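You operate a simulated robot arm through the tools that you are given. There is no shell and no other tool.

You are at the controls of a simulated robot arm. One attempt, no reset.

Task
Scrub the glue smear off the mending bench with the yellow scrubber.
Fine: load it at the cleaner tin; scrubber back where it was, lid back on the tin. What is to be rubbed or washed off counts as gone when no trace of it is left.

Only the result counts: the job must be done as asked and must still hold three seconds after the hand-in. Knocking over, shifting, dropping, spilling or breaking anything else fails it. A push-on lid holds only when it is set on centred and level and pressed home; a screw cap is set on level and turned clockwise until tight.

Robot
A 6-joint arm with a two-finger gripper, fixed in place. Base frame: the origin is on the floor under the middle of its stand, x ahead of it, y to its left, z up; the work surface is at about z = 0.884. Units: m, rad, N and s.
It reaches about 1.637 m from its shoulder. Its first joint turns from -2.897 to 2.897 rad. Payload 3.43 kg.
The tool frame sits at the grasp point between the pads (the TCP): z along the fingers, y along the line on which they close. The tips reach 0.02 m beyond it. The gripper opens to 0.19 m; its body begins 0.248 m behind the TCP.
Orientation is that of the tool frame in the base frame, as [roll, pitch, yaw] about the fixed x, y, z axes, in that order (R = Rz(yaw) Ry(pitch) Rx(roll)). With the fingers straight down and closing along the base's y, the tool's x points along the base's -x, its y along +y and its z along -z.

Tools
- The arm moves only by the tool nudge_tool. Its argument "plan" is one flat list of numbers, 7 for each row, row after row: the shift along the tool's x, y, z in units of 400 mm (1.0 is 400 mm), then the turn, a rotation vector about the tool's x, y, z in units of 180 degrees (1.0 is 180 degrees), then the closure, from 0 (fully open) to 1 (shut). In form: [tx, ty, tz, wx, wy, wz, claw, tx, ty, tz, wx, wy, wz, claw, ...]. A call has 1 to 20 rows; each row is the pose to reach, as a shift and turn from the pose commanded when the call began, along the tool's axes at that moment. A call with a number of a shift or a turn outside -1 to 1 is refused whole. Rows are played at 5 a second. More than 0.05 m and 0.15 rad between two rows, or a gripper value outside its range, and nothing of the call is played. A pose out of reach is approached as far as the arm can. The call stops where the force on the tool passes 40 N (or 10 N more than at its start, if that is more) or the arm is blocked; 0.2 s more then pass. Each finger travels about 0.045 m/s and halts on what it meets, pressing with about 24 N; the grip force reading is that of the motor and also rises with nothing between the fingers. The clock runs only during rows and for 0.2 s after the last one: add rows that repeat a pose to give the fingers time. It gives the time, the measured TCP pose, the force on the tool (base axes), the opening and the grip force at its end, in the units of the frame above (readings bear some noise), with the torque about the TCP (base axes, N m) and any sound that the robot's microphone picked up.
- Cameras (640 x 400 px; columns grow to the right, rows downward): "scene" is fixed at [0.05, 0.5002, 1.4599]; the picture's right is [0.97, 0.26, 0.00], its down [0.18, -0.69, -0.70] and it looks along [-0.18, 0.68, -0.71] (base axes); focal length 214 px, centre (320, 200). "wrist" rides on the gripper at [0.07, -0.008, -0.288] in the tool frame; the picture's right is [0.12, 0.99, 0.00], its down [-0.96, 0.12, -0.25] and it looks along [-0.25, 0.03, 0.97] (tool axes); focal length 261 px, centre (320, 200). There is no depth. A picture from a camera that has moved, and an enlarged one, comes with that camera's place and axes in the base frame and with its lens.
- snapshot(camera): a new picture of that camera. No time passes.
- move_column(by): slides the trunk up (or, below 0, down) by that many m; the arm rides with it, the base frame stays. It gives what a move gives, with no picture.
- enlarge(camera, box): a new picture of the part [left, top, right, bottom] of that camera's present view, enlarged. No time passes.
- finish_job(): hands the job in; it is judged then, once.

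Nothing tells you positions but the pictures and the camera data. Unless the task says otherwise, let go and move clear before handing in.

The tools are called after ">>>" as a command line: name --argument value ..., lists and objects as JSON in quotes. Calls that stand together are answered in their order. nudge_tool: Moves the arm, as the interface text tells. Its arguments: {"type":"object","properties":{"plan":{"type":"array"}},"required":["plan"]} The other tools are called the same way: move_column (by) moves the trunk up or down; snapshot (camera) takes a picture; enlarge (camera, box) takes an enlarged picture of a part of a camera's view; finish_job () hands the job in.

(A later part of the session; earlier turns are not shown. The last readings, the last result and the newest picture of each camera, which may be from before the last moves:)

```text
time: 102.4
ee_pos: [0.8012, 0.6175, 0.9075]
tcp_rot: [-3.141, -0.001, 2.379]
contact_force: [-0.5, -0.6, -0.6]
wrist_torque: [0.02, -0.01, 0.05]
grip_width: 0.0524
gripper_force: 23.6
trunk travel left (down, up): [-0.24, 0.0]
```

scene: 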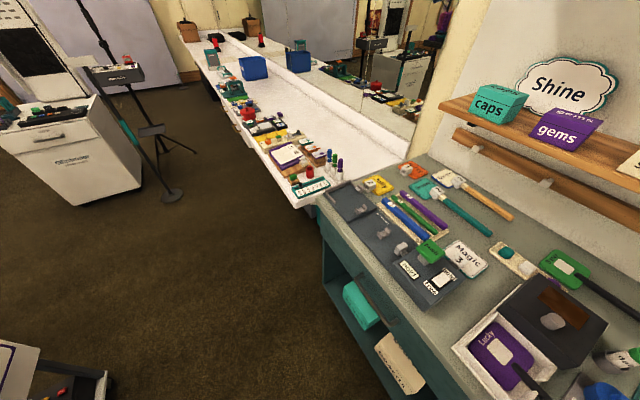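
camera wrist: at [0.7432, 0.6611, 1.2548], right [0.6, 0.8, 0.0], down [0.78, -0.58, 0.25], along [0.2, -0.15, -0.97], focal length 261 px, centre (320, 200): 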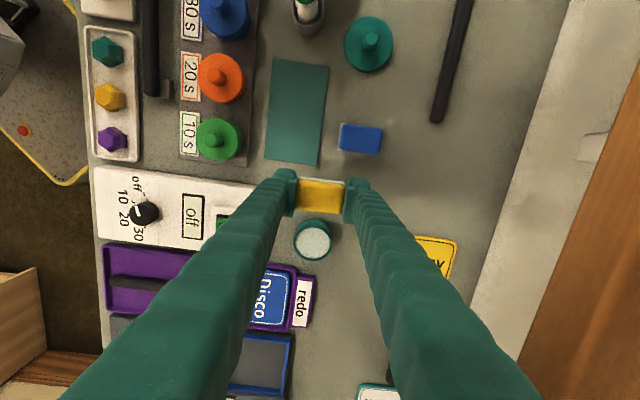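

>>> nudge_tool --plan '[0, 0, 0.0025, 0, 0, 0, 0.85, 0, 0, 0.004, 0, 0, 0, 0.85, 0, 0, 0.004, 0, 0, 0, 0.85]'

>>> snapshot --camera "wrist"

>>> enlarge --camera "wrist" --box '[250, 140, 390, 240]'

```text
time: 103.2
ee_pos: [0.8025, 0.6162, 0.9054]
tcp_rot: [3.141, 0.0, 2.382]
contact_force: [-0.7, -0.6, 0.4]
wrist_torque: [-0.02, -0.02, 0.01]
grip_width: 0.0524
gripper_force: 24.3
trunk travel left (down, up): [-0.24, 0.0]
```

```text
taken
camera wrist: at [0.7429, 0.6601, 1.194], right [0.6, 0.8, 0.0], down [0.78, -0.58, 0.25], along [0.2, -0.15, -0.97], focal length 261 px, centre (320, 200)
```

wrist: 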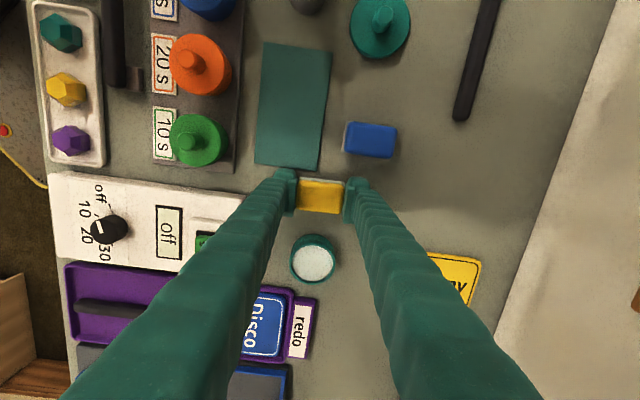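

```text
4.00 times, centred on (320, 190) of wrist
camera zoom: at [0.7429, 0.6601, 1.194], right [0.6, 0.8, 0.0], down [0.78, -0.58, 0.25], along [0.2, -0.15, -0.97], focal length 1043 px, centre (320, 240)
```

zoom: 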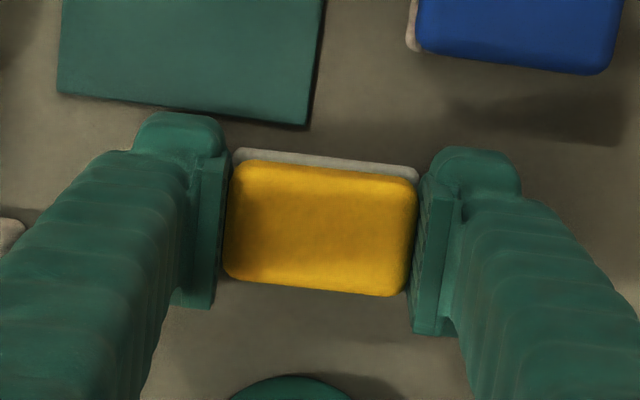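

The tips are at bench height and the pad can be at most a millimetre or two above it. I'll let go here and rise.

>>> nudge_tool --plan '[0, 0, 0, 0, 0, 0, 0.72, 0, 0, 0, 0, 0, 0, 0.68, 0, 0, 0, 0, 0, 0, 0.65, 0, 0, -0.02, 0, 0, 0, 0.65, 0, 0, -0.08, 0, 0, 0, 0.65, 0, 0, -0.18, 0, 0, 0, 0.65, 0, 0, -0.3, 0, 0, 0, 0.65, 0, 0, -0.4, 0, 0, 0, 0.65]'

>>> snapshot --camera "wrist"

>>> enlarge --camera "wrist" --box '[240, 90, 400, 210]'

```text
time: 105.0
ee_pos: [0.8011, 0.6159, 1.0658]
tcp_rot: [3.141, -0.002, 2.378]
contact_force: [0.2, -0.1, -0.3]
wrist_torque: [-0.03, 0.07, -0.02]
grip_width: 0.0663
gripper_force: 0.0
trunk travel left (down, up): [-0.24, 0.0]
```

```text
taken
camera wrist: at [0.7438, 0.6593, 1.3545], right [0.6, 0.8, 0.0], down [0.78, -0.58, 0.25], along [0.2, -0.15, -0.97], focal length 261 px, centre (320, 200)
```

wrist: 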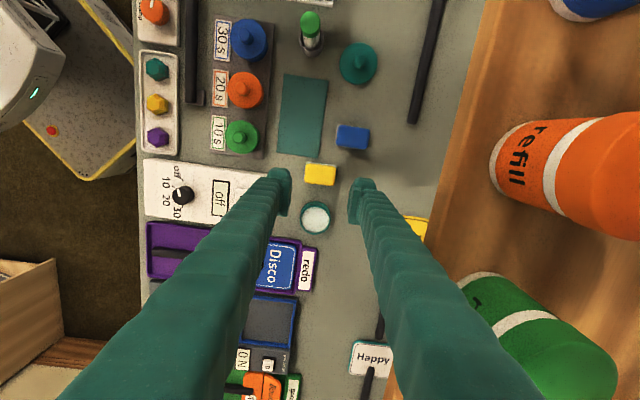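

```text
3.33 times, centred on (320, 150) of wrist
camera zoom: at [0.7438, 0.6593, 1.3545], right [0.6, 0.8, 0.0], down [0.78, -0.58, 0.25], along [0.2, -0.15, -0.97], focal length 869 px, centre (320, 367)
```

zoom: 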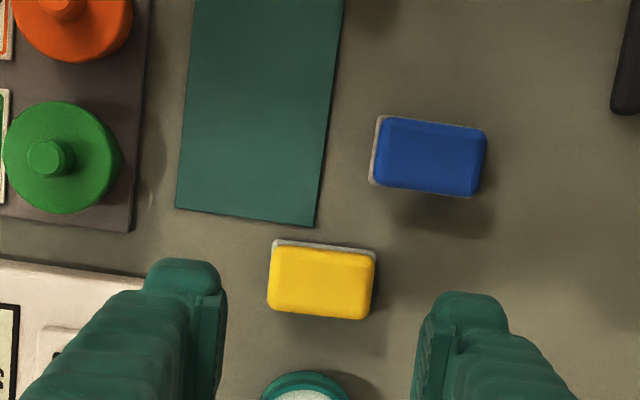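

The scrubber sits flat; against the blue one it now needs to go back by about 47 mm, and its sideways place is right within a millimetre. I'll turn the hand with fingers shut and come down in front of it to push.

>>> nudge_tool --plan '[0, -0.013, 0, 0, 0, -0.046, 0.7, 0, -0.026, 0, 0, 0, -0.092, 0.75, 0, -0.039, 0, 0, 0, -0.138, 0.8, 0, -0.052, 0, 0, 0, -0.184, 0.85, 0, -0.065, 0, 0, 0, -0.23, 0.9, 0, -0.078, 0, 0, 0, -0.276, 0.95, 0, -0.091, 0, 0, 0, -0.322, 1, 0, -0.104, 0, 0, 0, -0.368, 1, 0, -0.117, 0, 0, 0, -0.414, 1, 0, -0.13, 0, 0, 0, -0.46, 1, 0, -0.144, 0, 0, 0, -0.5, 1, 0, -0.144, 0, 0, 0, -0.5, 1]'

>>> nudge_tool --plan '[0, 0, 0.06, 0, -0.03, 0, 1, 0, 0, 0.12, 0, -0.0667, 0, 1, 0, 0, 0.2, 0, -0.0667, 0, 1, 0, 0, 0.26, 0, -0.0667, 0, 1, 0, 0, 0.26, 0, -0.0667, 0, 1]'

>>> snapshot --camera "wrist"

>>> enlarge --camera "wrist" --box '[240, 120, 400, 240]'

```text
time: 107.6
ee_pos: [0.762, 0.5748, 1.0657]
tcp_rot: [-3.141, 0.001, -2.332]
contact_force: [-0.6, -0.4, -0.3]
wrist_torque: [-0.01, 0.01, -0.03]
grip_width: 0.0
gripper_force: 23.9
trunk travel left (down, up): [-0.24, 0.0]
```

```text
time: 108.8
ee_pos: [0.7614, 0.5761, 0.9601]
tcp_rot: [3.141, 0.208, -2.333]
contact_force: [-0.1, 0.5, 0.8]
wrist_torque: [0.01, 0.0, -0.01]
grip_width: 0.0001
gripper_force: 24.1
trunk travel left (down, up): [-0.24, 0.0]
```

```text
taken
camera wrist: at [0.6775, 0.4774, 1.2278], right [-0.8, 0.6, -0.03], down [0.53, 0.72, 0.44], along [0.28, 0.34, -0.9], focal length 261 px, centre (320, 200)
```

wrist: 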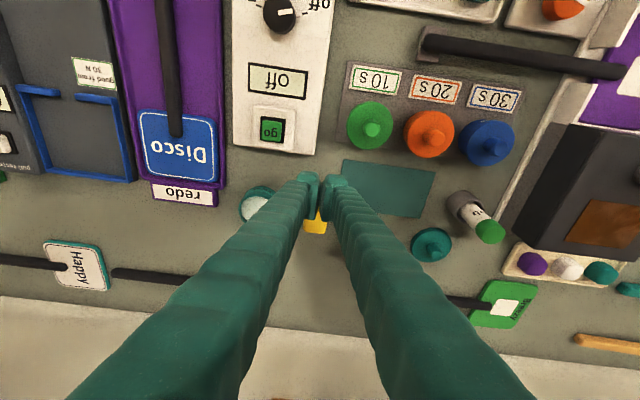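

```text
3.33 times, centred on (320, 180) of wrist
camera zoom: at [0.6775, 0.4774, 1.2278], right [-0.8, 0.6, -0.03], down [0.53, 0.72, 0.44], along [0.28, 0.34, -0.9], focal length 869 px, centre (320, 267)
```

zoom: 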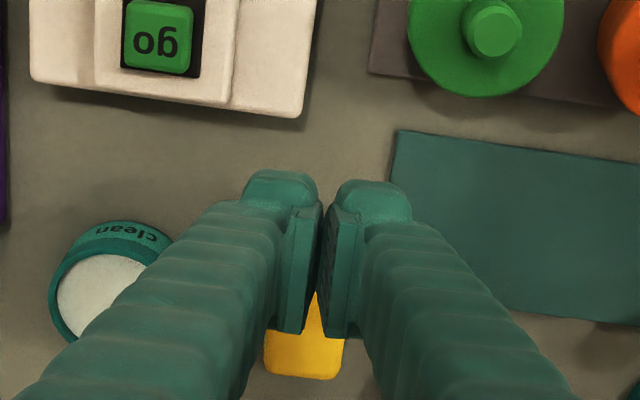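

The fingers are in front of the scrubber with room behind the timer box. I'll lower the rest to z≈0.913.

>>> nudge_tool --plan '[0.01, 0, 0.047, 0, 0, 0, 1, 0.018, 0, 0.085, 0, 0, 0, 1, 0.0245, 0, 0.1162, 0, 0, 0, 1, 0.0245, 0, 0.1162, 0, 0, 0, 1]'

>>> enlarge --camera "wrist" --box '[240, 120, 400, 240]'

```text
time: 109.8
ee_pos: [0.7607, 0.5753, 0.9141]
tcp_rot: [-3.141, 0.209, -2.333]
contact_force: [-0.1, 1.1, 0.2]
wrist_torque: [0.0, -0.01, 0.03]
grip_width: 0.0
gripper_force: 24.1
trunk travel left (down, up): [-0.24, 0.0]
```

```text
3.33 times, centred on (320, 180) of wrist
camera zoom: at [0.6768, 0.4768, 1.1815], right [-0.8, 0.6, -0.03], down [0.53, 0.72, 0.44], along [0.28, 0.34, -0.9], focal length 869 px, centre (320, 267)
```

zoom: 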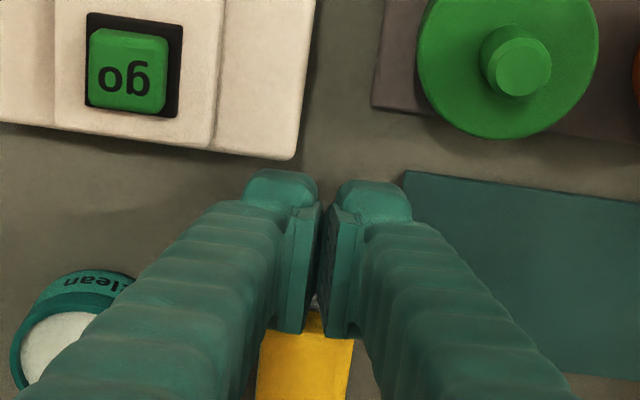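

Ready to push. I'll push the scrubber back 40 mm first.

>>> nudge_tool --plan '[-0.0245, 0, 0.0052, 0, 0, 0, 1, -0.049, 0, 0.0104, 0, 0, 0, 1, -0.0734, 0, 0.0155, 0, 0, 0, 1, -0.0978, 0, 0.0207, 0, 0, 0, 1, -0.0978, 0, 0.0207, 0, 0, 0, 1]'

>>> snapshot --camera "wrist"

>>> enlarge --camera "wrist" --box '[240, 150, 400, 270]'

```text
time: 111.0
ee_pos: [0.79, 0.6054, 0.9134]
tcp_rot: [-3.141, 0.211, -2.332]
contact_force: [-0.2, -0.5, 1.0]
wrist_torque: [0.01, -0.01, -0.02]
grip_width: 0.0
gripper_force: 23.8
trunk travel left (down, up): [-0.24, 0.0]
```

```text
taken
camera wrist: at [0.7049, 0.5059, 1.1819], right [-0.8, 0.6, -0.03], down [0.53, 0.72, 0.44], along [0.28, 0.34, -0.9], focal length 261 px, centre (320, 200)
```

wrist: 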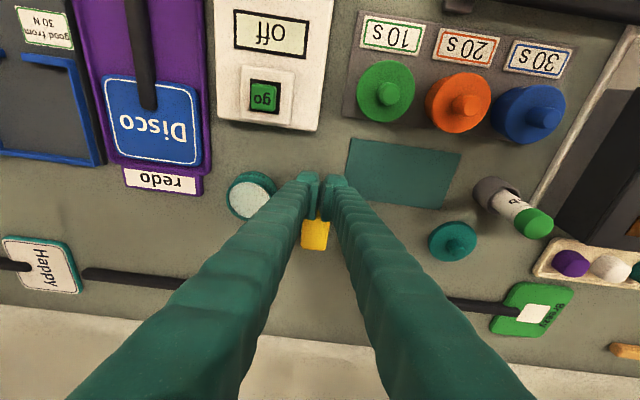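

```text
3.33 times, centred on (320, 210) of wrist
camera zoom: at [0.7049, 0.5059, 1.1819], right [-0.8, 0.6, -0.03], down [0.53, 0.72, 0.44], along [0.28, 0.34, -0.9], focal length 869 px, centre (320, 167)
```

zoom: 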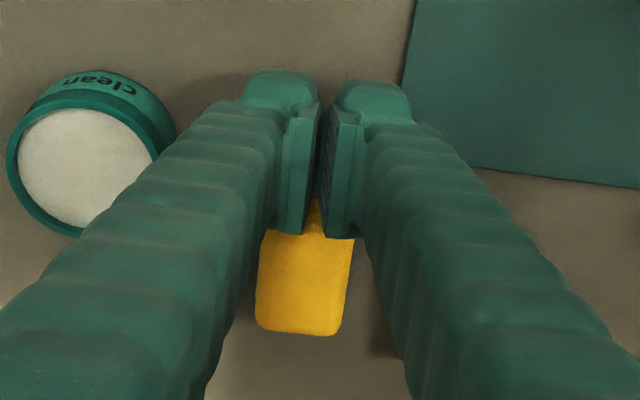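

The scrubber moved back straight; by my measure about 8 mm remain. I'll push 7.5 mm more, then back off and compare with the blue one.

>>> nudge_tool --plan '[-0.009, 0, 0.0019, 0, 0, 0, 1, -0.0184, 0, 0.0039, 0, 0, 0, 1, -0.0184, 0, 0.0039, 0, 0, 0, 1]'

>>> nudge_tool --plan '[0.03, 0, -0.01, 0, 0, 0, 1, 0.03, 0, -0.1, 0, 0, 0, 1, 0.03, 0, -0.2, 0, 0.02, 0, 0.9, 0.05, 0.04, -0.3, 0, 0.04, 0, 0.8, 0.07, 0.04, -0.36, 0, 0.0667, 0, 0.7, 0.07, 0.04, -0.36, 0, 0.0667, 0, 0.6]'

>>> snapshot --camera "wrist"

>>> enlarge --camera "wrist" --box '[260, 140, 420, 260]'

```text
time: 111.8
ee_pos: [0.7946, 0.6097, 0.9142]
tcp_rot: [-3.14, 0.209, -2.334]
contact_force: [0.6, -0.1, -0.6]
wrist_torque: [-0.02, 0.01, 0.01]
grip_width: 0.0
gripper_force: 24.4
trunk travel left (down, up): [-0.24, 0.0]
```

```text
time: 113.2
ee_pos: [0.7416, 0.5808, 1.0494]
tcp_rot: [-3.141, -0.002, -2.334]
contact_force: [-0.1, -0.6, -0.1]
wrist_torque: [-0.03, 0.01, -0.02]
grip_width: 0.076
gripper_force: 0.1
trunk travel left (down, up): [-0.24, 0.0]
```

```text
taken
camera wrist: at [0.6994, 0.5247, 1.3373], right [-0.8, 0.6, 0.0], down [0.58, 0.78, 0.25], along [0.15, 0.2, -0.97], focal length 261 px, centre (320, 200)
```

wrist: 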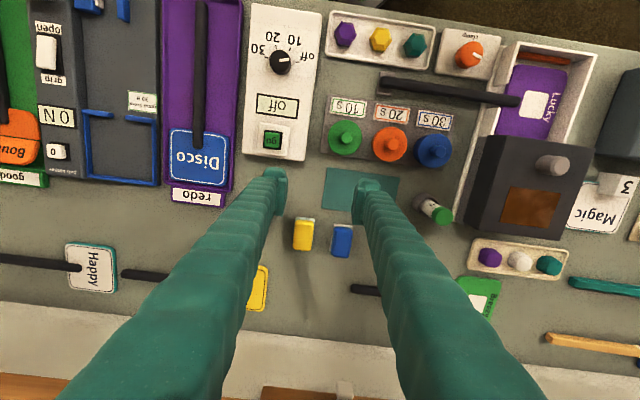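

```text
3.33 times, centred on (340, 200) of wrist
camera zoom: at [0.6994, 0.5247, 1.3373], right [-0.8, 0.6, 0.0], down [0.58, 0.78, 0.25], along [0.15, 0.2, -0.97], focal length 869 px, centre (253, 200)
```

zoom: 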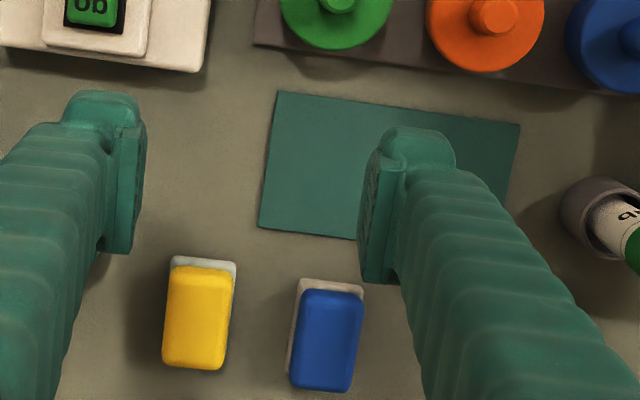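

Compared with the blue one, the yellow still needs about 4 mm. I'll give it one more small push from the front.

>>> nudge_tool --plan '[-0.05, -0.02, 0.03, 0, -0.02, 0, 1, -0.111, -0.041, 0.08, 0, -0.045, 0, 1, -0.111, -0.041, 0.13, 0, -0.0667, 0, 1, -0.111, -0.041, 0.2, 0, -0.0667, 0, 1, -0.111, -0.041, 0.26, 0, -0.0667, 0, 1, -0.111, -0.041, 0.31, 0, -0.0667, 0, 1, -0.111, -0.041, 0.338, 0, -0.0667, 0, 1, -0.111, -0.041, 0.338, 0, -0.0667, 0, 1]'

>>> nudge_tool --plan '[-0.0135, 0, 0.0028, 0, 0, 0, 1, -0.027, 0, 0.0057, 0, 0, 0, 1, -0.0391, 0, 0.0083, 0, 0, 0, 1, -0.0391, 0, 0.0083, 0, 0, 0, 1]'

>>> nudge_tool --plan '[0.03, 0, -0.01, 0, 0, 0, 1, 0.03, 0, -0.1, 0, 0, 0, 1, 0.03, 0, -0.2, 0, 0.02, 0, 0.9, 0.05, 0.04, -0.3, 0, 0.04, 0, 0.8, 0.07, 0.04, -0.36, 0, 0.0667, 0, 0.7, 0.07, 0.04, -0.36, 0, 0.0667, 0, 0.6]'

>>> enlarge --camera "wrist" --box '[260, 140, 420, 260]'

```text
time: 115.0
ee_pos: [0.7843, 0.6013, 0.9131]
tcp_rot: [3.14, 0.21, -2.333]
contact_force: [-0.5, 0.1, -1.2]
wrist_torque: [0.02, 0.03, -0.03]
grip_width: 0.0001
gripper_force: 23.8
trunk travel left (down, up): [-0.24, 0.0]
```

```text
time: 116.0
ee_pos: [0.7954, 0.6103, 0.9135]
tcp_rot: [3.141, 0.211, -2.334]
contact_force: [-1.0, -0.3, -0.1]
wrist_torque: [0.01, -0.03, 0.0]
grip_width: 0.0002
gripper_force: 24.4
trunk travel left (down, up): [-0.24, 0.0]
```

```text
time: 117.4
ee_pos: [0.7464, 0.5802, 1.0474]
tcp_rot: [-3.142, 0.0, -2.334]
contact_force: [1.0, 0.0, -0.8]
wrist_torque: [-0.03, 0.02, 0.02]
grip_width: 0.0761
gripper_force: 0.0
trunk travel left (down, up): [-0.24, 0.0]
```

```text
3.33 times, centred on (340, 200) of wrist
camera zoom: at [0.702, 0.5241, 1.3371], right [-0.8, 0.6, 0.0], down [0.58, 0.78, 0.25], along [0.15, 0.2, -0.97], focal length 869 px, centre (253, 200)
```

zoom: 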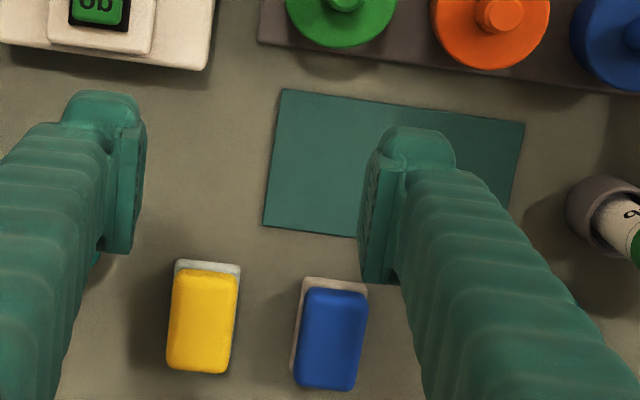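

The yellow scrubber now sits level with the blue one, as before (within about 2 mm). Next the lid: I go above it with the same tilt as when I took it off.

>>> nudge_tool --plan '[-0.055, 0.086, 0, 0, -0.015, 0, 0.65, -0.11, 0.171, 0.01, 0, -0.03, 0, 0.7, -0.16, 0.257, 0.02, 0, -0.05, 0, 0.75, -0.21, 0.342, 0.03, 0, -0.067, 0, 0.79, -0.2645, 0.4277, 0.048, 0, -0.0833, 0, 0.79, -0.2645, 0.4277, 0.048, 0, -0.0833, 0, 0.79]'

>>> snapshot --camera "wrist"

>>> enlarge --camera "wrist" --box '[260, 110, 380, 190]'

```text
time: 118.8
ee_pos: [0.6956, 0.7746, 1.0284]
tcp_rot: [3.141, 0.261, -2.334]
contact_force: [0.4, -0.1, 0.2]
wrist_torque: [0.0, 0.0, 0.03]
grip_width: 0.0402
gripper_force: 0.1
trunk travel left (down, up): [-0.24, 0.0]
```

```text
taken
camera wrist: at [0.6013, 0.6662, 1.2902], right [-0.8, 0.6, -0.03], down [0.51, 0.71, 0.49], along [0.32, 0.37, -0.87], focal length 261 px, centre (320, 200)
```

wrist: 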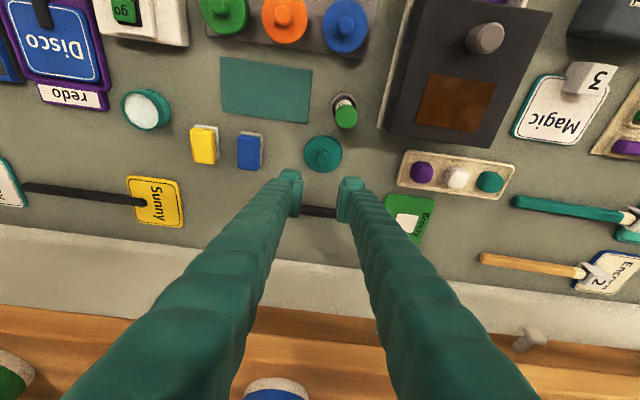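

```text
5.00 times, centred on (320, 150) of wrist
camera zoom: at [0.6013, 0.6662, 1.2902], right [-0.8, 0.6, -0.03], down [0.51, 0.71, 0.49], along [0.32, 0.37, -0.87], focal length 1303 px, centre (320, 450)
```

zoom: 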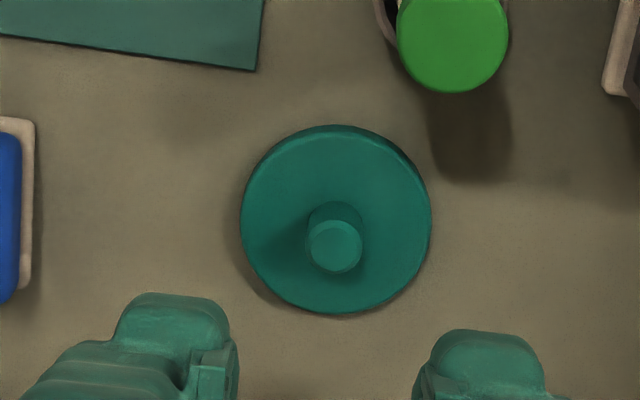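

The lid's knob is right below the TCP (within 1 mm). I'll descend around it to the same height at which I let it go.

>>> nudge_tool --plan '[0.0172, 0.001, 0.0644, 0, 0, 0, 0.79, 0.0344, 0.002, 0.1288, 0, 0, 0, 0.79, 0.0516, 0.002, 0.193, 0, 0, 0, 0.79, 0.062, 0.002, 0.232, 0, 0, 0, 0.79, 0.0688, 0.002, 0.2575, 0, 0, 0, 0.79, 0.0688, 0.002, 0.2575, 0, 0, 0, 0.79]'

>>> enlarge --camera "wrist" --box '[260, 140, 380, 220]'

```text
time: 120.2
ee_pos: [0.6937, 0.7762, 0.9216]
tcp_rot: [3.14, 0.263, -2.332]
contact_force: [-1.0, 0.1, 0.1]
wrist_torque: [-0.01, 0.01, 0.03]
grip_width: 0.0399
gripper_force: 0.0
trunk travel left (down, up): [-0.24, 0.0]
```

```text
5.00 times, centred on (320, 180) of wrist
camera zoom: at [0.5996, 0.6687, 1.1826], right [-0.8, 0.6, -0.03], down [0.51, 0.71, 0.49], along [0.32, 0.37, -0.87], focal length 1303 px, centre (320, 300)
```

zoom: 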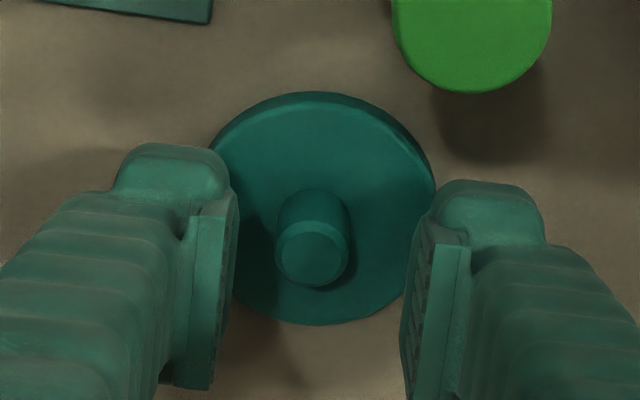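

The knob is about 2 mm off the finger midline; I'll correct that and close.

>>> nudge_tool --plan '[0, -0.005, 0, 0, 0, 0, 0.79, 0, -0.005, 0, 0, 0, 0, 0.85, 0, -0.005, 0, 0, 0, 0, 0.9, 0, -0.005, 0, 0, 0, 0, 1, 0, -0.005, 0, 0, 0, 0, 1]'

>>> enlarge --camera "wrist" --box '[260, 140, 380, 220]'

```text
time: 121.4
ee_pos: [0.6936, 0.775, 0.9218]
tcp_rot: [-3.141, 0.262, -2.334]
contact_force: [0.8, 0.9, 0.2]
wrist_torque: [0.02, 0.01, -0.01]
grip_width: 0.0136
gripper_force: 24.1
trunk travel left (down, up): [-0.24, 0.0]
```

```text
5.00 times, centred on (320, 180) of wrist
camera zoom: at [0.6011, 0.6672, 1.1831], right [-0.8, 0.6, -0.03], down [0.51, 0.71, 0.49], along [0.32, 0.37, -0.87], focal length 1303 px, centre (320, 300)
```

zoom: 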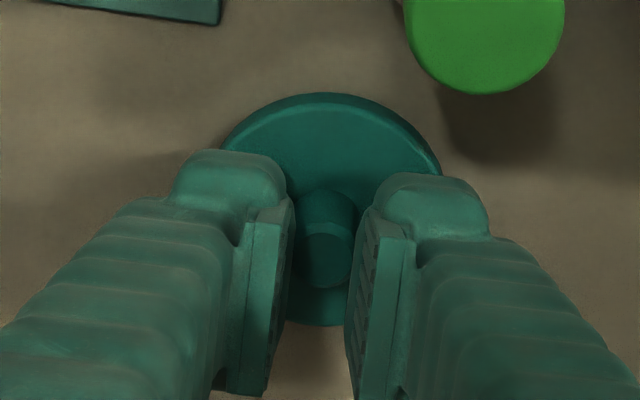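

The lid is held again. I'll lift it and carry it back over the tin.

>>> nudge_tool --plan '[-0.02, 0, -0.075, 0, 0, 0, 1, -0.045, 0, -0.17, 0, 0, 0, 1, -0.069, 0, -0.2584, 0, 0, 0, 1, -0.053, -0.111, -0.263, 0, 0, 0, 1, -0.038, -0.222, -0.267, 0, 0, 0, 1, -0.022, -0.333, -0.271, 0, 0, 0, 1, -0.006, -0.444, -0.275, 0, 0, 0, 1, 0.009, -0.556, -0.279, 0, 0, 0, 1, 0.0247, -0.6674, -0.2834, 0, 0, 0, 1, 0.0247, -0.6674, -0.2834, 0, 0, 0, 1]'

>>> snapshot --camera "wrist"

>>> enlarge --camera "wrist" --box '[270, 120, 370, 200]'

```text
time: 123.6
ee_pos: [0.8626, 0.563, 1.0293]
tcp_rot: [-3.141, 0.261, -2.336]
contact_force: [0.4, -0.4, -0.7]
wrist_torque: [0.0, 0.0, 0.03]
grip_width: 0.0002
gripper_force: 23.8
trunk travel left (down, up): [-0.24, 0.0]
```

```text
taken
camera wrist: at [0.7685, 0.455, 1.2907], right [-0.8, 0.6, -0.03], down [0.51, 0.71, 0.49], along [0.32, 0.37, -0.87], focal length 261 px, centre (320, 200)
```

wrist: 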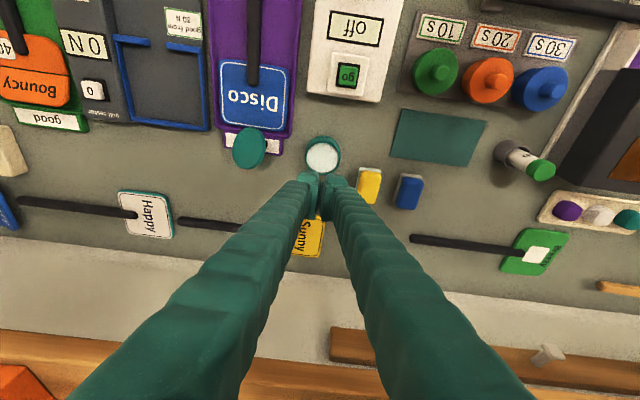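

```text
5.00 times, centred on (320, 160) of wrist
camera zoom: at [0.7685, 0.455, 1.2907], right [-0.8, 0.6, -0.03], down [0.51, 0.71, 0.49], along [0.32, 0.37, -0.87], focal length 1303 px, centre (320, 400)
```

zoom: 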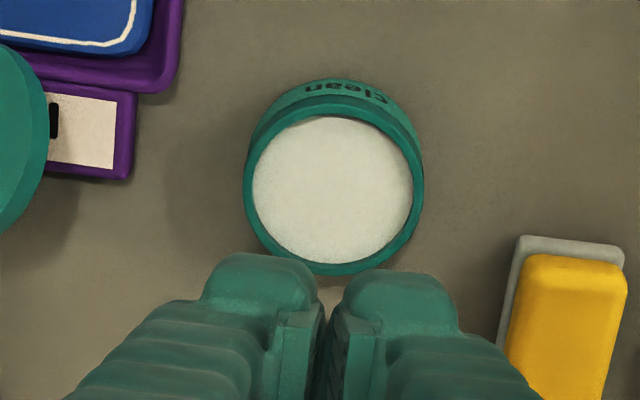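

The lid has slipped out of the grip: the fingers are shut and a teal disc lies to the left of the tin. I'll look closely at where it ended up.

>>> enlarge --camera "wrist" --box '[190, 100, 310, 190]'

>>> enlarge --camera "wrist" --box '[170, 60, 370, 210]'

```text
4.44 times, centred on (250, 145) of wrist
camera zoom: at [0.7685, 0.455, 1.2907], right [-0.8, 0.6, -0.03], down [0.51, 0.71, 0.49], along [0.32, 0.37, -0.87], focal length 1158 px, centre (631, 444)
```

zoom: 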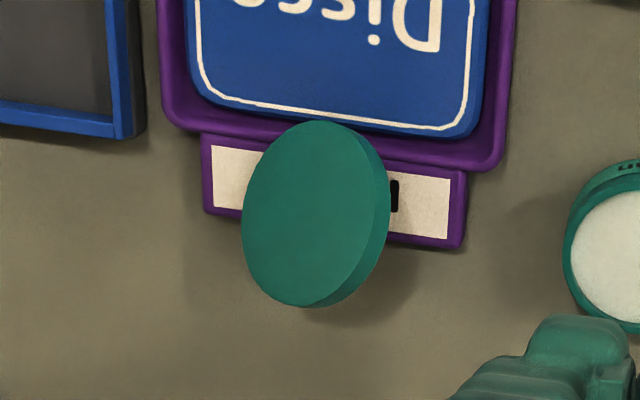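

```text
2.67 times, centred on (270, 135) of wrist
camera zoom: at [0.7685, 0.455, 1.2907], right [-0.8, 0.6, -0.03], down [0.51, 0.71, 0.49], along [0.32, 0.37, -0.87], focal length 695 px, centre (453, 373)
```

zoom: 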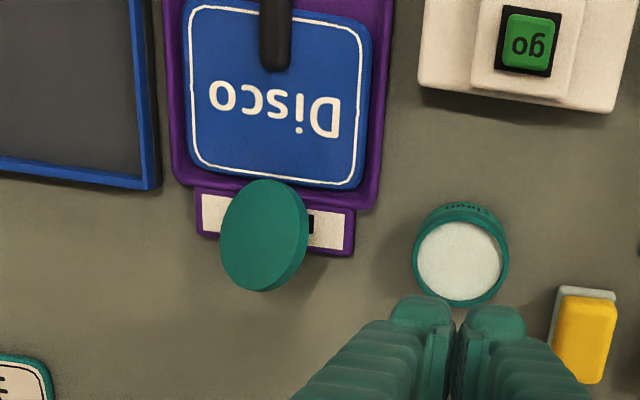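

The lid fell off on the way and now lies tipped on its side by the "redo" plate, about 11 cm left of the tin. I'll raise the hand and look at it from other angles before trying to recover it.

>>> nudge_tool --plan '[-0.02, 0, -0.1, 0, 0, 0, 1, 0.0, -0.08, -0.15, 0, 0, 0, 1, 0.03, -0.18, -0.17, 0, 0, 0, 1, 0.05, -0.28, -0.18, 0, 0, 0, 1, 0.05, -0.28, -0.18, 0, 0, 0, 1]'

>>> snapshot --camera "wrist"

>>> enlarge --camera "wrist" --box '[270, 90, 390, 190]'

```text
time: 124.8
ee_pos: [0.9153, 0.4577, 1.0949]
tcp_rot: [-3.141, 0.263, -2.332]
contact_force: [0.3, 0.8, 0.1]
wrist_torque: [0.03, 0.0, 0.0]
grip_width: 0.0002
gripper_force: 24.4
trunk travel left (down, up): [-0.24, 0.0]
```

```text
taken
camera wrist: at [0.8217, 0.3493, 1.3566], right [-0.8, 0.6, -0.03], down [0.51, 0.71, 0.49], along [0.32, 0.37, -0.87], focal length 261 px, centre (320, 200)
```

wrist: 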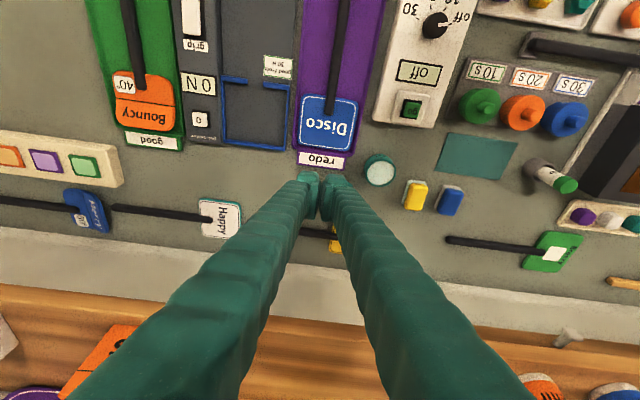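

```text
4.00 times, centred on (330, 140) of wrist
camera zoom: at [0.8217, 0.3493, 1.3566], right [-0.8, 0.6, -0.03], down [0.51, 0.71, 0.49], along [0.32, 0.37, -0.87], focal length 1043 px, centre (280, 440)
```

zoom: 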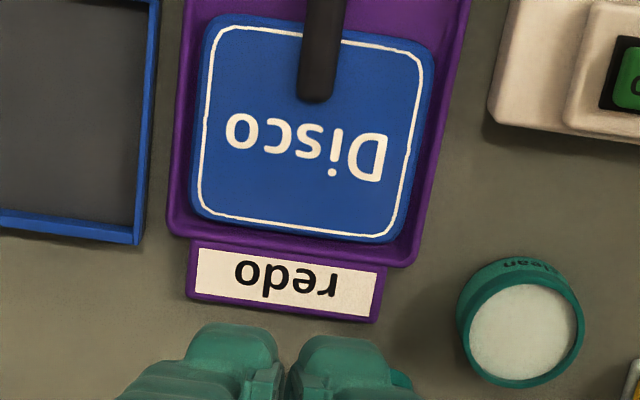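

The first picture caught the lid in mid-air; now it lies somewhere beneath the fingers. I'll move the hand aside to see it.

>>> nudge_tool --plan '[0.08, 0, -0.03, 0, 0, 0, 1, 0.18, 0, -0.06, 0, 0, 0, 1, 0.28, 0, -0.08, 0, 0, 0, 1, 0.28, 0, -0.08, 0, 0, 0, 1]'

>>> snapshot --camera "wrist"

>>> enlarge --camera "wrist" --box '[240, 170, 440, 310]'

```text
time: 125.8
ee_pos: [0.8344, 0.3725, 1.098]
tcp_rot: [3.141, 0.262, -2.335]
contact_force: [0.2, -0.4, 0.8]
wrist_torque: [0.03, -0.04, -0.02]
grip_width: 0.0
gripper_force: 24.5
trunk travel left (down, up): [-0.24, 0.0]
```

```text
taken
camera wrist: at [0.7407, 0.264, 1.3585], right [-0.8, 0.6, -0.03], down [0.51, 0.71, 0.49], along [0.32, 0.37, -0.87], focal length 261 px, centre (320, 200)
```

wrist: 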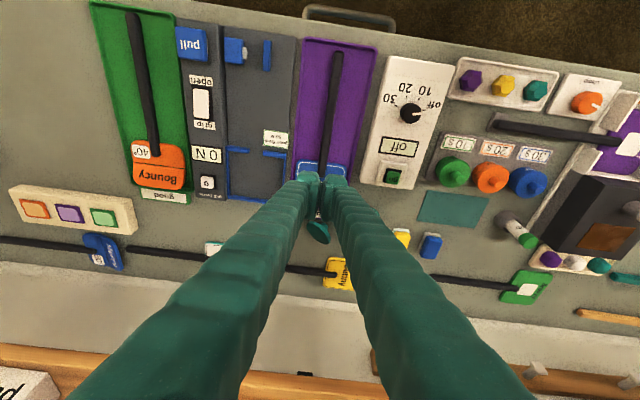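

```text
2.86 times, centred on (340, 240) of wrist
camera zoom: at [0.7407, 0.264, 1.3585], right [-0.8, 0.6, -0.03], down [0.51, 0.71, 0.49], along [0.32, 0.37, -0.87], focal length 745 px, centre (263, 86)
```

zoom: 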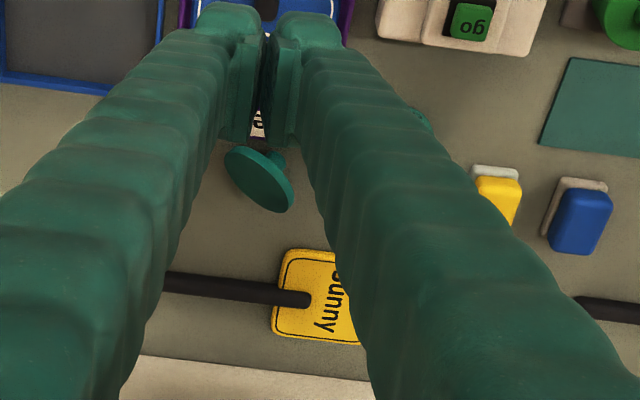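

The lid is lying on its side on the free bench between the redo plate and the Sunny board. I'll open the fingers wide to get an unobstructed look and see whether it is at rest.

>>> nudge_tool --plan '[0, 0, 0, 0, 0, 0, 0.7, 0, 0, 0, 0, 0, 0, 0.4, 0, 0, 0, 0, 0, 0, 0, -0.06, 0, 0.01, 0, 0, 0, 0, -0.12, 0.02, 0.02, 0, 0, 0, 0, -0.12, 0.02, 0.02, 0, 0, 0, 0, -0.12, 0.02, 0.02, 0, 0, 0, 0]'

>>> snapshot --camera "wrist"

>>> enlarge --camera "wrist" --box '[260, 150, 400, 260]'

```text
time: 127.4
ee_pos: [0.8626, 0.4134, 1.1023]
tcp_rot: [3.141, 0.261, -2.333]
contact_force: [-0.3, 0.0, 0.6]
wrist_torque: [-0.01, -0.02, -0.02]
grip_width: 0.1395
gripper_force: 0.1
trunk travel left (down, up): [-0.24, 0.0]
```

```text
taken
camera wrist: at [0.7689, 0.3051, 1.3631], right [-0.8, 0.6, -0.03], down [0.51, 0.71, 0.49], along [0.32, 0.37, -0.87], focal length 261 px, centre (320, 200)
```

wrist: 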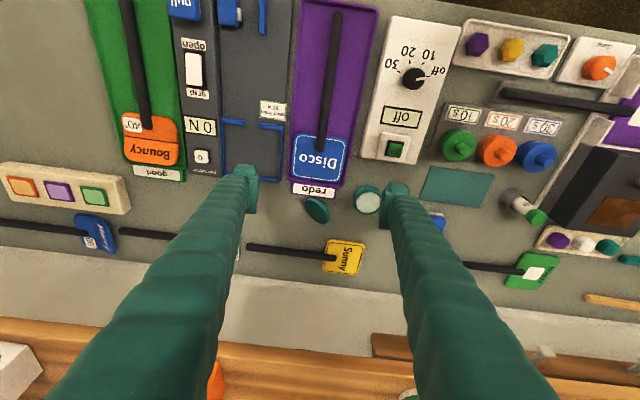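

```text
3.64 times, centred on (330, 205) of wrist
camera zoom: at [0.7689, 0.3051, 1.3631], right [-0.8, 0.6, -0.03], down [0.51, 0.71, 0.49], along [0.32, 0.37, -0.87], focal length 948 px, centre (284, 182)
```

zoom: 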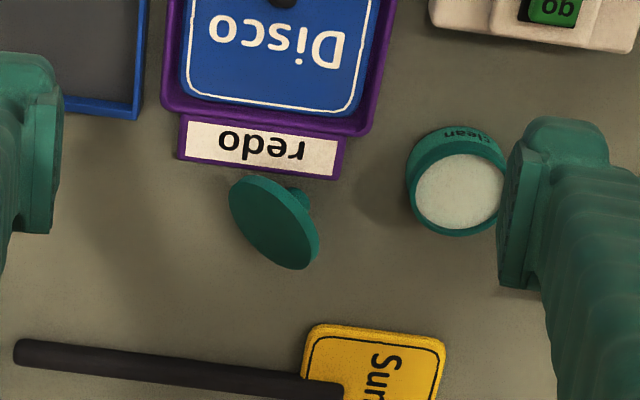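

The lid is at rest on its side at about (0.956, 0.521), underside up and away, knob pointing down toward the robot. If I nudge its raised near edge up and away from the robot it will tip over its far edge onto its base, knob up. First I turn the hand to face along x and look closely.

>>> nudge_tool --plan '[0, 0, -0.01, 0, 0.02, 0, 0.3, 0, 0, -0.02, 0, 0.045, 0, 0.5, 0, 0, -0.04, 0, 0.07, 0, 0.7, 0, 0, -0.05, 0, 0.0833, 0, 0.9, 0, 0, -0.05, 0, 0.0833, 0, 1, 0, 0, -0.05, 0, 0.0833, 0, 1]'

>>> nudge_tool --plan '[0, 0, 0, 0, 0, 0.043, 1, 0, 0, 0, 0, 0, 0.086, 1, 0, 0, 0, 0, 0, 0.129, 1, 0, 0, 0, 0, 0, 0.172, 1, 0, 0, 0, 0, 0, 0.215, 1, 0, 0, 0, 0, 0, 0.257, 1, 0, 0, 0, 0, 0, 0.257, 1]'

>>> snapshot --camera "wrist"

```text
time: 128.8
ee_pos: [0.8603, 0.4094, 1.1203]
tcp_rot: [3.141, 0.0, -2.333]
contact_force: [-0.3, 0.6, -0.8]
wrist_torque: [0.0, -0.02, -0.02]
grip_width: 0.0296
gripper_force: 0.2
trunk travel left (down, up): [-0.24, 0.0]
```

```text
time: 130.4
ee_pos: [0.8605, 0.4102, 1.1211]
tcp_rot: [-3.141, -0.001, -3.141]
contact_force: [-0.2, 0.5, 0.4]
wrist_torque: [0.0, 0.05, -0.02]
grip_width: 0.0
gripper_force: 23.9
trunk travel left (down, up): [-0.24, 0.0]
```

```text
taken
camera wrist: at [0.7882, 0.4019, 1.4098], right [-0.12, 0.99, 0.0], down [0.96, 0.11, 0.25], along [0.25, 0.03, -0.97], focal length 261 px, centre (320, 200)
```

wrist: 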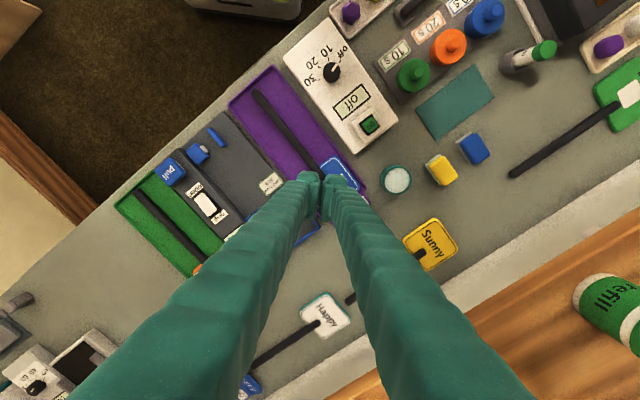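

Now I tilt 50° and shift so that the lid shows in front of the fingertips.

>>> nudge_tool --plan '[0.02, 0.04, 0.02, 0, -0.045, 0, 1, 0.045, 0.08, 0.05, 0, -0.09, 0, 1, 0.07, 0.12, 0.09, 0, -0.135, 0, 1, 0.095, 0.16, 0.13, 0, -0.18, 0, 1, 0.12, 0.21, 0.17, 0, -0.225, 0, 1, 0.1455, 0.26, 0.21, 0, -0.27, 0, 1, 0.1455, 0.278, 0.2295, 0, -0.278, 0, 1, 0.1455, 0.278, 0.2295, 0, -0.278, 0, 1]'

>>> snapshot --camera "wrist"

>>> enlarge --camera "wrist" --box '[250, 90, 410, 200]'

```text
time: 132.2
ee_pos: [0.8012, 0.5211, 1.0282]
tcp_rot: [-3.141, 0.873, -3.141]
contact_force: [0.9, 0.2, 0.2]
wrist_torque: [-0.01, -0.02, -0.01]
grip_width: 0.0
gripper_force: 23.9
trunk travel left (down, up): [-0.24, 0.0]
```

```text
taken
camera wrist: at [0.5339, 0.5126, 1.1606], right [-0.08, 0.99, -0.09], down [0.43, 0.12, 0.9], along [0.9, 0.03, -0.43], focal length 261 px, centre (320, 200)
```

wrist: 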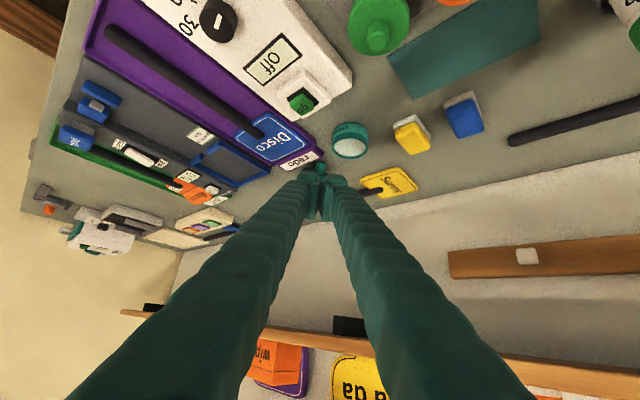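

```text
3.64 times, centred on (330, 145) of wrist
camera zoom: at [0.5339, 0.5126, 1.1606], right [-0.08, 0.99, -0.09], down [0.43, 0.12, 0.9], along [0.9, 0.03, -0.43], focal length 948 px, centre (284, 400)
```

zoom: 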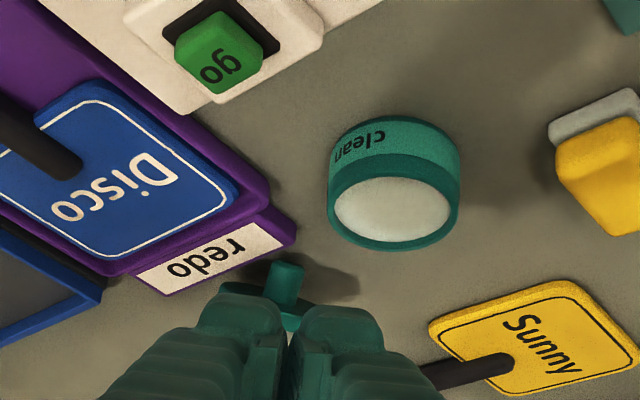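

The lid lies right against the back edge of the redo plate. I'll zoom in to judge the plate's height and the room around the lid.

>>> enlarge --camera "wrist" --box '[280, 140, 350, 190]'

>>> nudge_tool --plan '[0, -0.1, -0.03, 0, 0, 0, 1, 0, -0.2, -0.06, 0, 0, 0, 1, 0, -0.26, -0.06, 0, 0, 0, 1, 0, -0.26, -0.06, 0, 0, 0, 1]'

>>> snapshot --camera "wrist"

>>> enlarge --camera "wrist" --box '[340, 120, 440, 200]'

```text
8.00 times, centred on (315, 165) of wrist
camera zoom: at [0.5339, 0.5126, 1.1606], right [-0.08, 0.99, -0.09], down [0.43, 0.12, 0.9], along [0.9, 0.03, -0.43], focal length 2085 px, centre (360, 480)
```

zoom: 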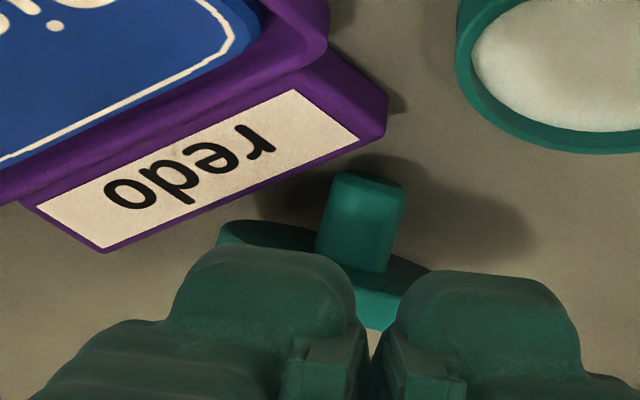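

```text
time: 133.2
ee_pos: [0.7846, 0.4167, 1.0444]
tcp_rot: [3.141, 0.873, -3.139]
contact_force: [0.0, 0.8, 0.5]
wrist_torque: [0.01, -0.03, 0.02]
grip_width: 0.0
gripper_force: 24.1
trunk travel left (down, up): [-0.24, 0.0]
```

```text
taken
camera wrist: at [0.5173, 0.4077, 1.1765], right [-0.08, 0.99, -0.09], down [0.43, 0.12, 0.9], along [0.9, 0.03, -0.43], focal length 261 px, centre (320, 200)
```

wrist: 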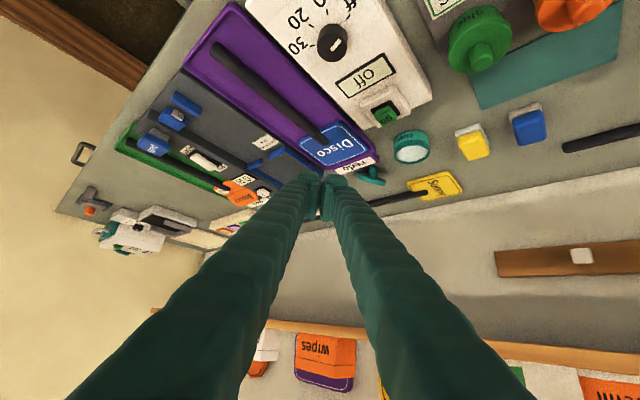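

```text
5.00 times, centred on (390, 160) of wrist
camera zoom: at [0.5173, 0.4077, 1.1765], right [-0.08, 0.99, -0.09], down [0.43, 0.12, 0.9], along [0.9, 0.03, -0.43], focal length 1303 px, centre (-30, 400)
```

zoom: 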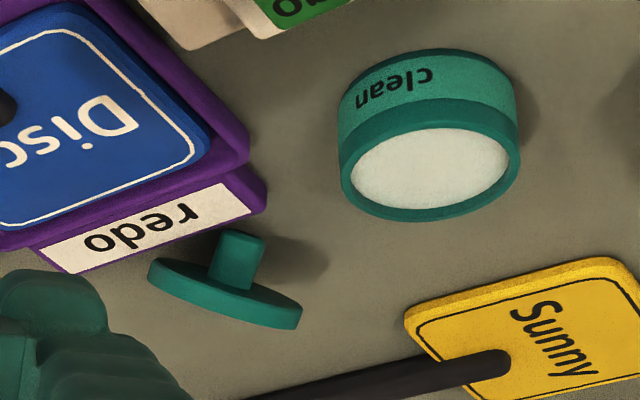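

The redo plate is about 8.5 mm high and the lid leans against nothing else. Plan: grip the lid's rim at its two sides with the hand tilted 50°, lift it, bring the hand upright, spin it half a turn and tilt again, so the lid ends base-down. First to a stand-off on the approach line with the fingers open 85 mm.

>>> nudge_tool --plan '[-0.01, 0.05, 0.03, 0, 0, 0, 0.9, -0.02, 0.12, 0.07, 0, 0, 0, 0.75, -0.03, 0.19, 0.12, 0, 0, 0, 0.6, -0.04, 0.24, 0.18, 0, 0, 0, 0.553, -0.0475, 0.261, 0.2255, 0, 0, 0, 0.553, -0.0475, 0.261, 0.2255, 0, 0, 0, 0.553]'

>>> snapshot --camera "wrist"

>>> enlarge --camera "wrist" --box '[260, 130, 380, 220]'

```text
time: 134.6
ee_pos: [0.8646, 0.5216, 0.9987]
tcp_rot: [-3.141, 0.875, -3.14]
contact_force: [0.5, 0.2, -0.2]
wrist_torque: [0.04, 0.0, 0.02]
grip_width: 0.0849
gripper_force: 0.0
trunk travel left (down, up): [-0.24, 0.0]
```

```text
taken
camera wrist: at [0.5979, 0.5131, 1.132], right [-0.08, 0.99, -0.09], down [0.43, 0.12, 0.9], along [0.9, 0.03, -0.43], focal length 261 px, centre (320, 200)
```

wrist: 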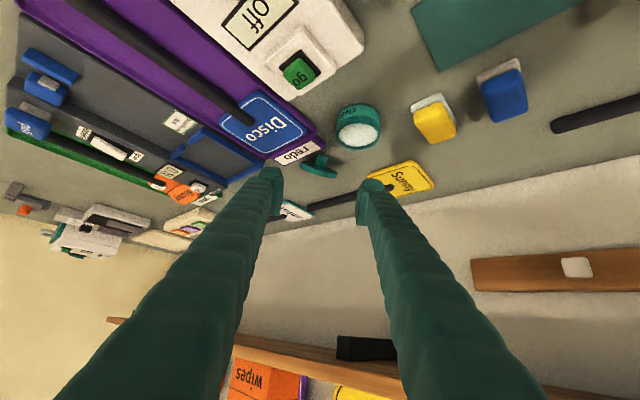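

```text
4.44 times, centred on (320, 175) of wrist
camera zoom: at [0.5979, 0.5131, 1.132], right [-0.08, 0.99, -0.09], down [0.43, 0.12, 0.9], along [0.9, 0.03, -0.43], focal length 1158 px, centre (320, 311)
```

zoom: 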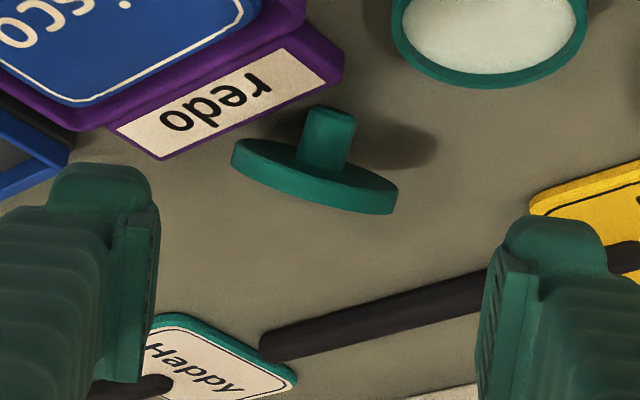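

The lid is clearly visible and centred between the fingers. I'll advance along the finger direction, stopping short for a check.

>>> nudge_tool --plan '[0, -0.003, 0.08, 0, 0, 0, 0.553, 0, -0.006, 0.16, 0, 0, 0, 0.553, -0.001, -0.006, 0.22, 0, 0, 0, 0.553, -0.001, -0.006, 0.255, 0, 0, 0, 0.553, -0.001, -0.006, 0.255, 0, 0, 0, 0.553]'

>>> snapshot --camera "wrist"

>>> enlarge --camera "wrist" --box '[260, 130, 380, 220]'

```text
time: 135.8
ee_pos: [0.943, 0.5181, 0.9343]
tcp_rot: [-3.141, 0.874, -3.139]
contact_force: [0.1, 0.1, 0.5]
wrist_torque: [-0.04, 0.01, 0.03]
grip_width: 0.0849
gripper_force: 0.1
trunk travel left (down, up): [-0.24, 0.0]
```

```text
taken
camera wrist: at [0.676, 0.5099, 1.0674], right [-0.08, 0.99, -0.09], down [0.43, 0.12, 0.9], along [0.9, 0.03, -0.43], focal length 261 px, centre (320, 200)
```

wrist: 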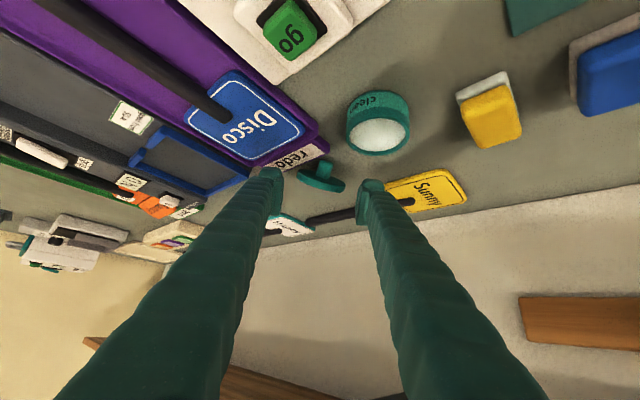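

```text
4.44 times, centred on (320, 175) of wrist
camera zoom: at [0.676, 0.5099, 1.0674], right [-0.08, 0.99, -0.09], down [0.43, 0.12, 0.9], along [0.9, 0.03, -0.43], focal length 1158 px, centre (320, 311)
```

zoom: 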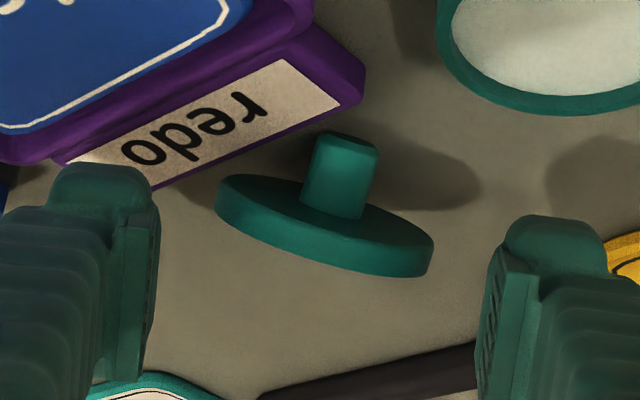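

The lid is yawed about 18° relative to the hand, so I'll turn the hand to match before closing in.

>>> nudge_tool --plan '[0, 0.006, 0, 0.026, 0, 0.0216, 0.553, 0, 0.012, 0, 0.052, 0, 0.0432, 0.553, 0, 0.017, 0, 0.0776, 0, 0.0648, 0.553, 0, 0.017, 0, 0.0776, 0, 0.0648, 0.553]'

>>> enlarge --camera "wrist" --box '[260, 130, 380, 220]'

```text
time: 136.8
ee_pos: [0.9428, 0.5245, 0.9358]
tcp_rot: [-3.14, 0.874, 2.826]
contact_force: [-0.1, 0.7, -0.5]
wrist_torque: [-0.05, -0.02, -0.01]
grip_width: 0.0848
gripper_force: 0.0
trunk travel left (down, up): [-0.24, 0.0]
```

```text
4.44 times, centred on (320, 175) of wrist
camera zoom: at [0.6866, 0.6014, 1.0678], right [0.24, 0.97, -0.09], down [0.44, -0.02, 0.9], along [0.86, -0.25, -0.43], focal length 1158 px, centre (320, 311)
```

zoom: 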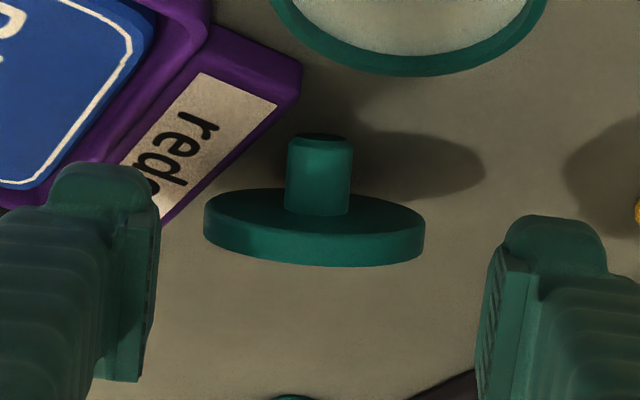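

Now aligned. I'll advance the last 19 mm so the pads straddle the rim.

>>> nudge_tool --plan '[0, -0.006, 0.015, 0, 0, 0, 0.553, 0, -0.006, 0.03, 0, 0, 0, 0.553, 0, -0.006, 0.047, 0, 0, 0, 0.553, 0, -0.006, 0.047, 0, 0, 0, 0.553]'

>>> enlarge --camera "wrist" --box '[260, 130, 380, 220]'

```text
time: 137.8
ee_pos: [0.9575, 0.5207, 0.9242]
tcp_rot: [-3.14, 0.875, 2.827]
contact_force: [0.5, -0.3, 0.6]
wrist_torque: [-0.03, -0.01, -0.01]
grip_width: 0.0848
gripper_force: 0.1
trunk travel left (down, up): [-0.24, 0.0]
```

```text
4.44 times, centred on (320, 175) of wrist
camera zoom: at [0.7004, 0.5945, 1.0556], right [0.24, 0.97, -0.09], down [0.44, -0.02, 0.9], along [0.86, -0.25, -0.43], focal length 1158 px, centre (320, 311)
```

zoom: 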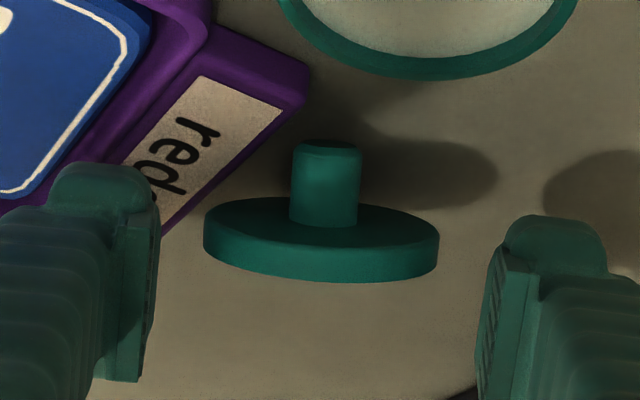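

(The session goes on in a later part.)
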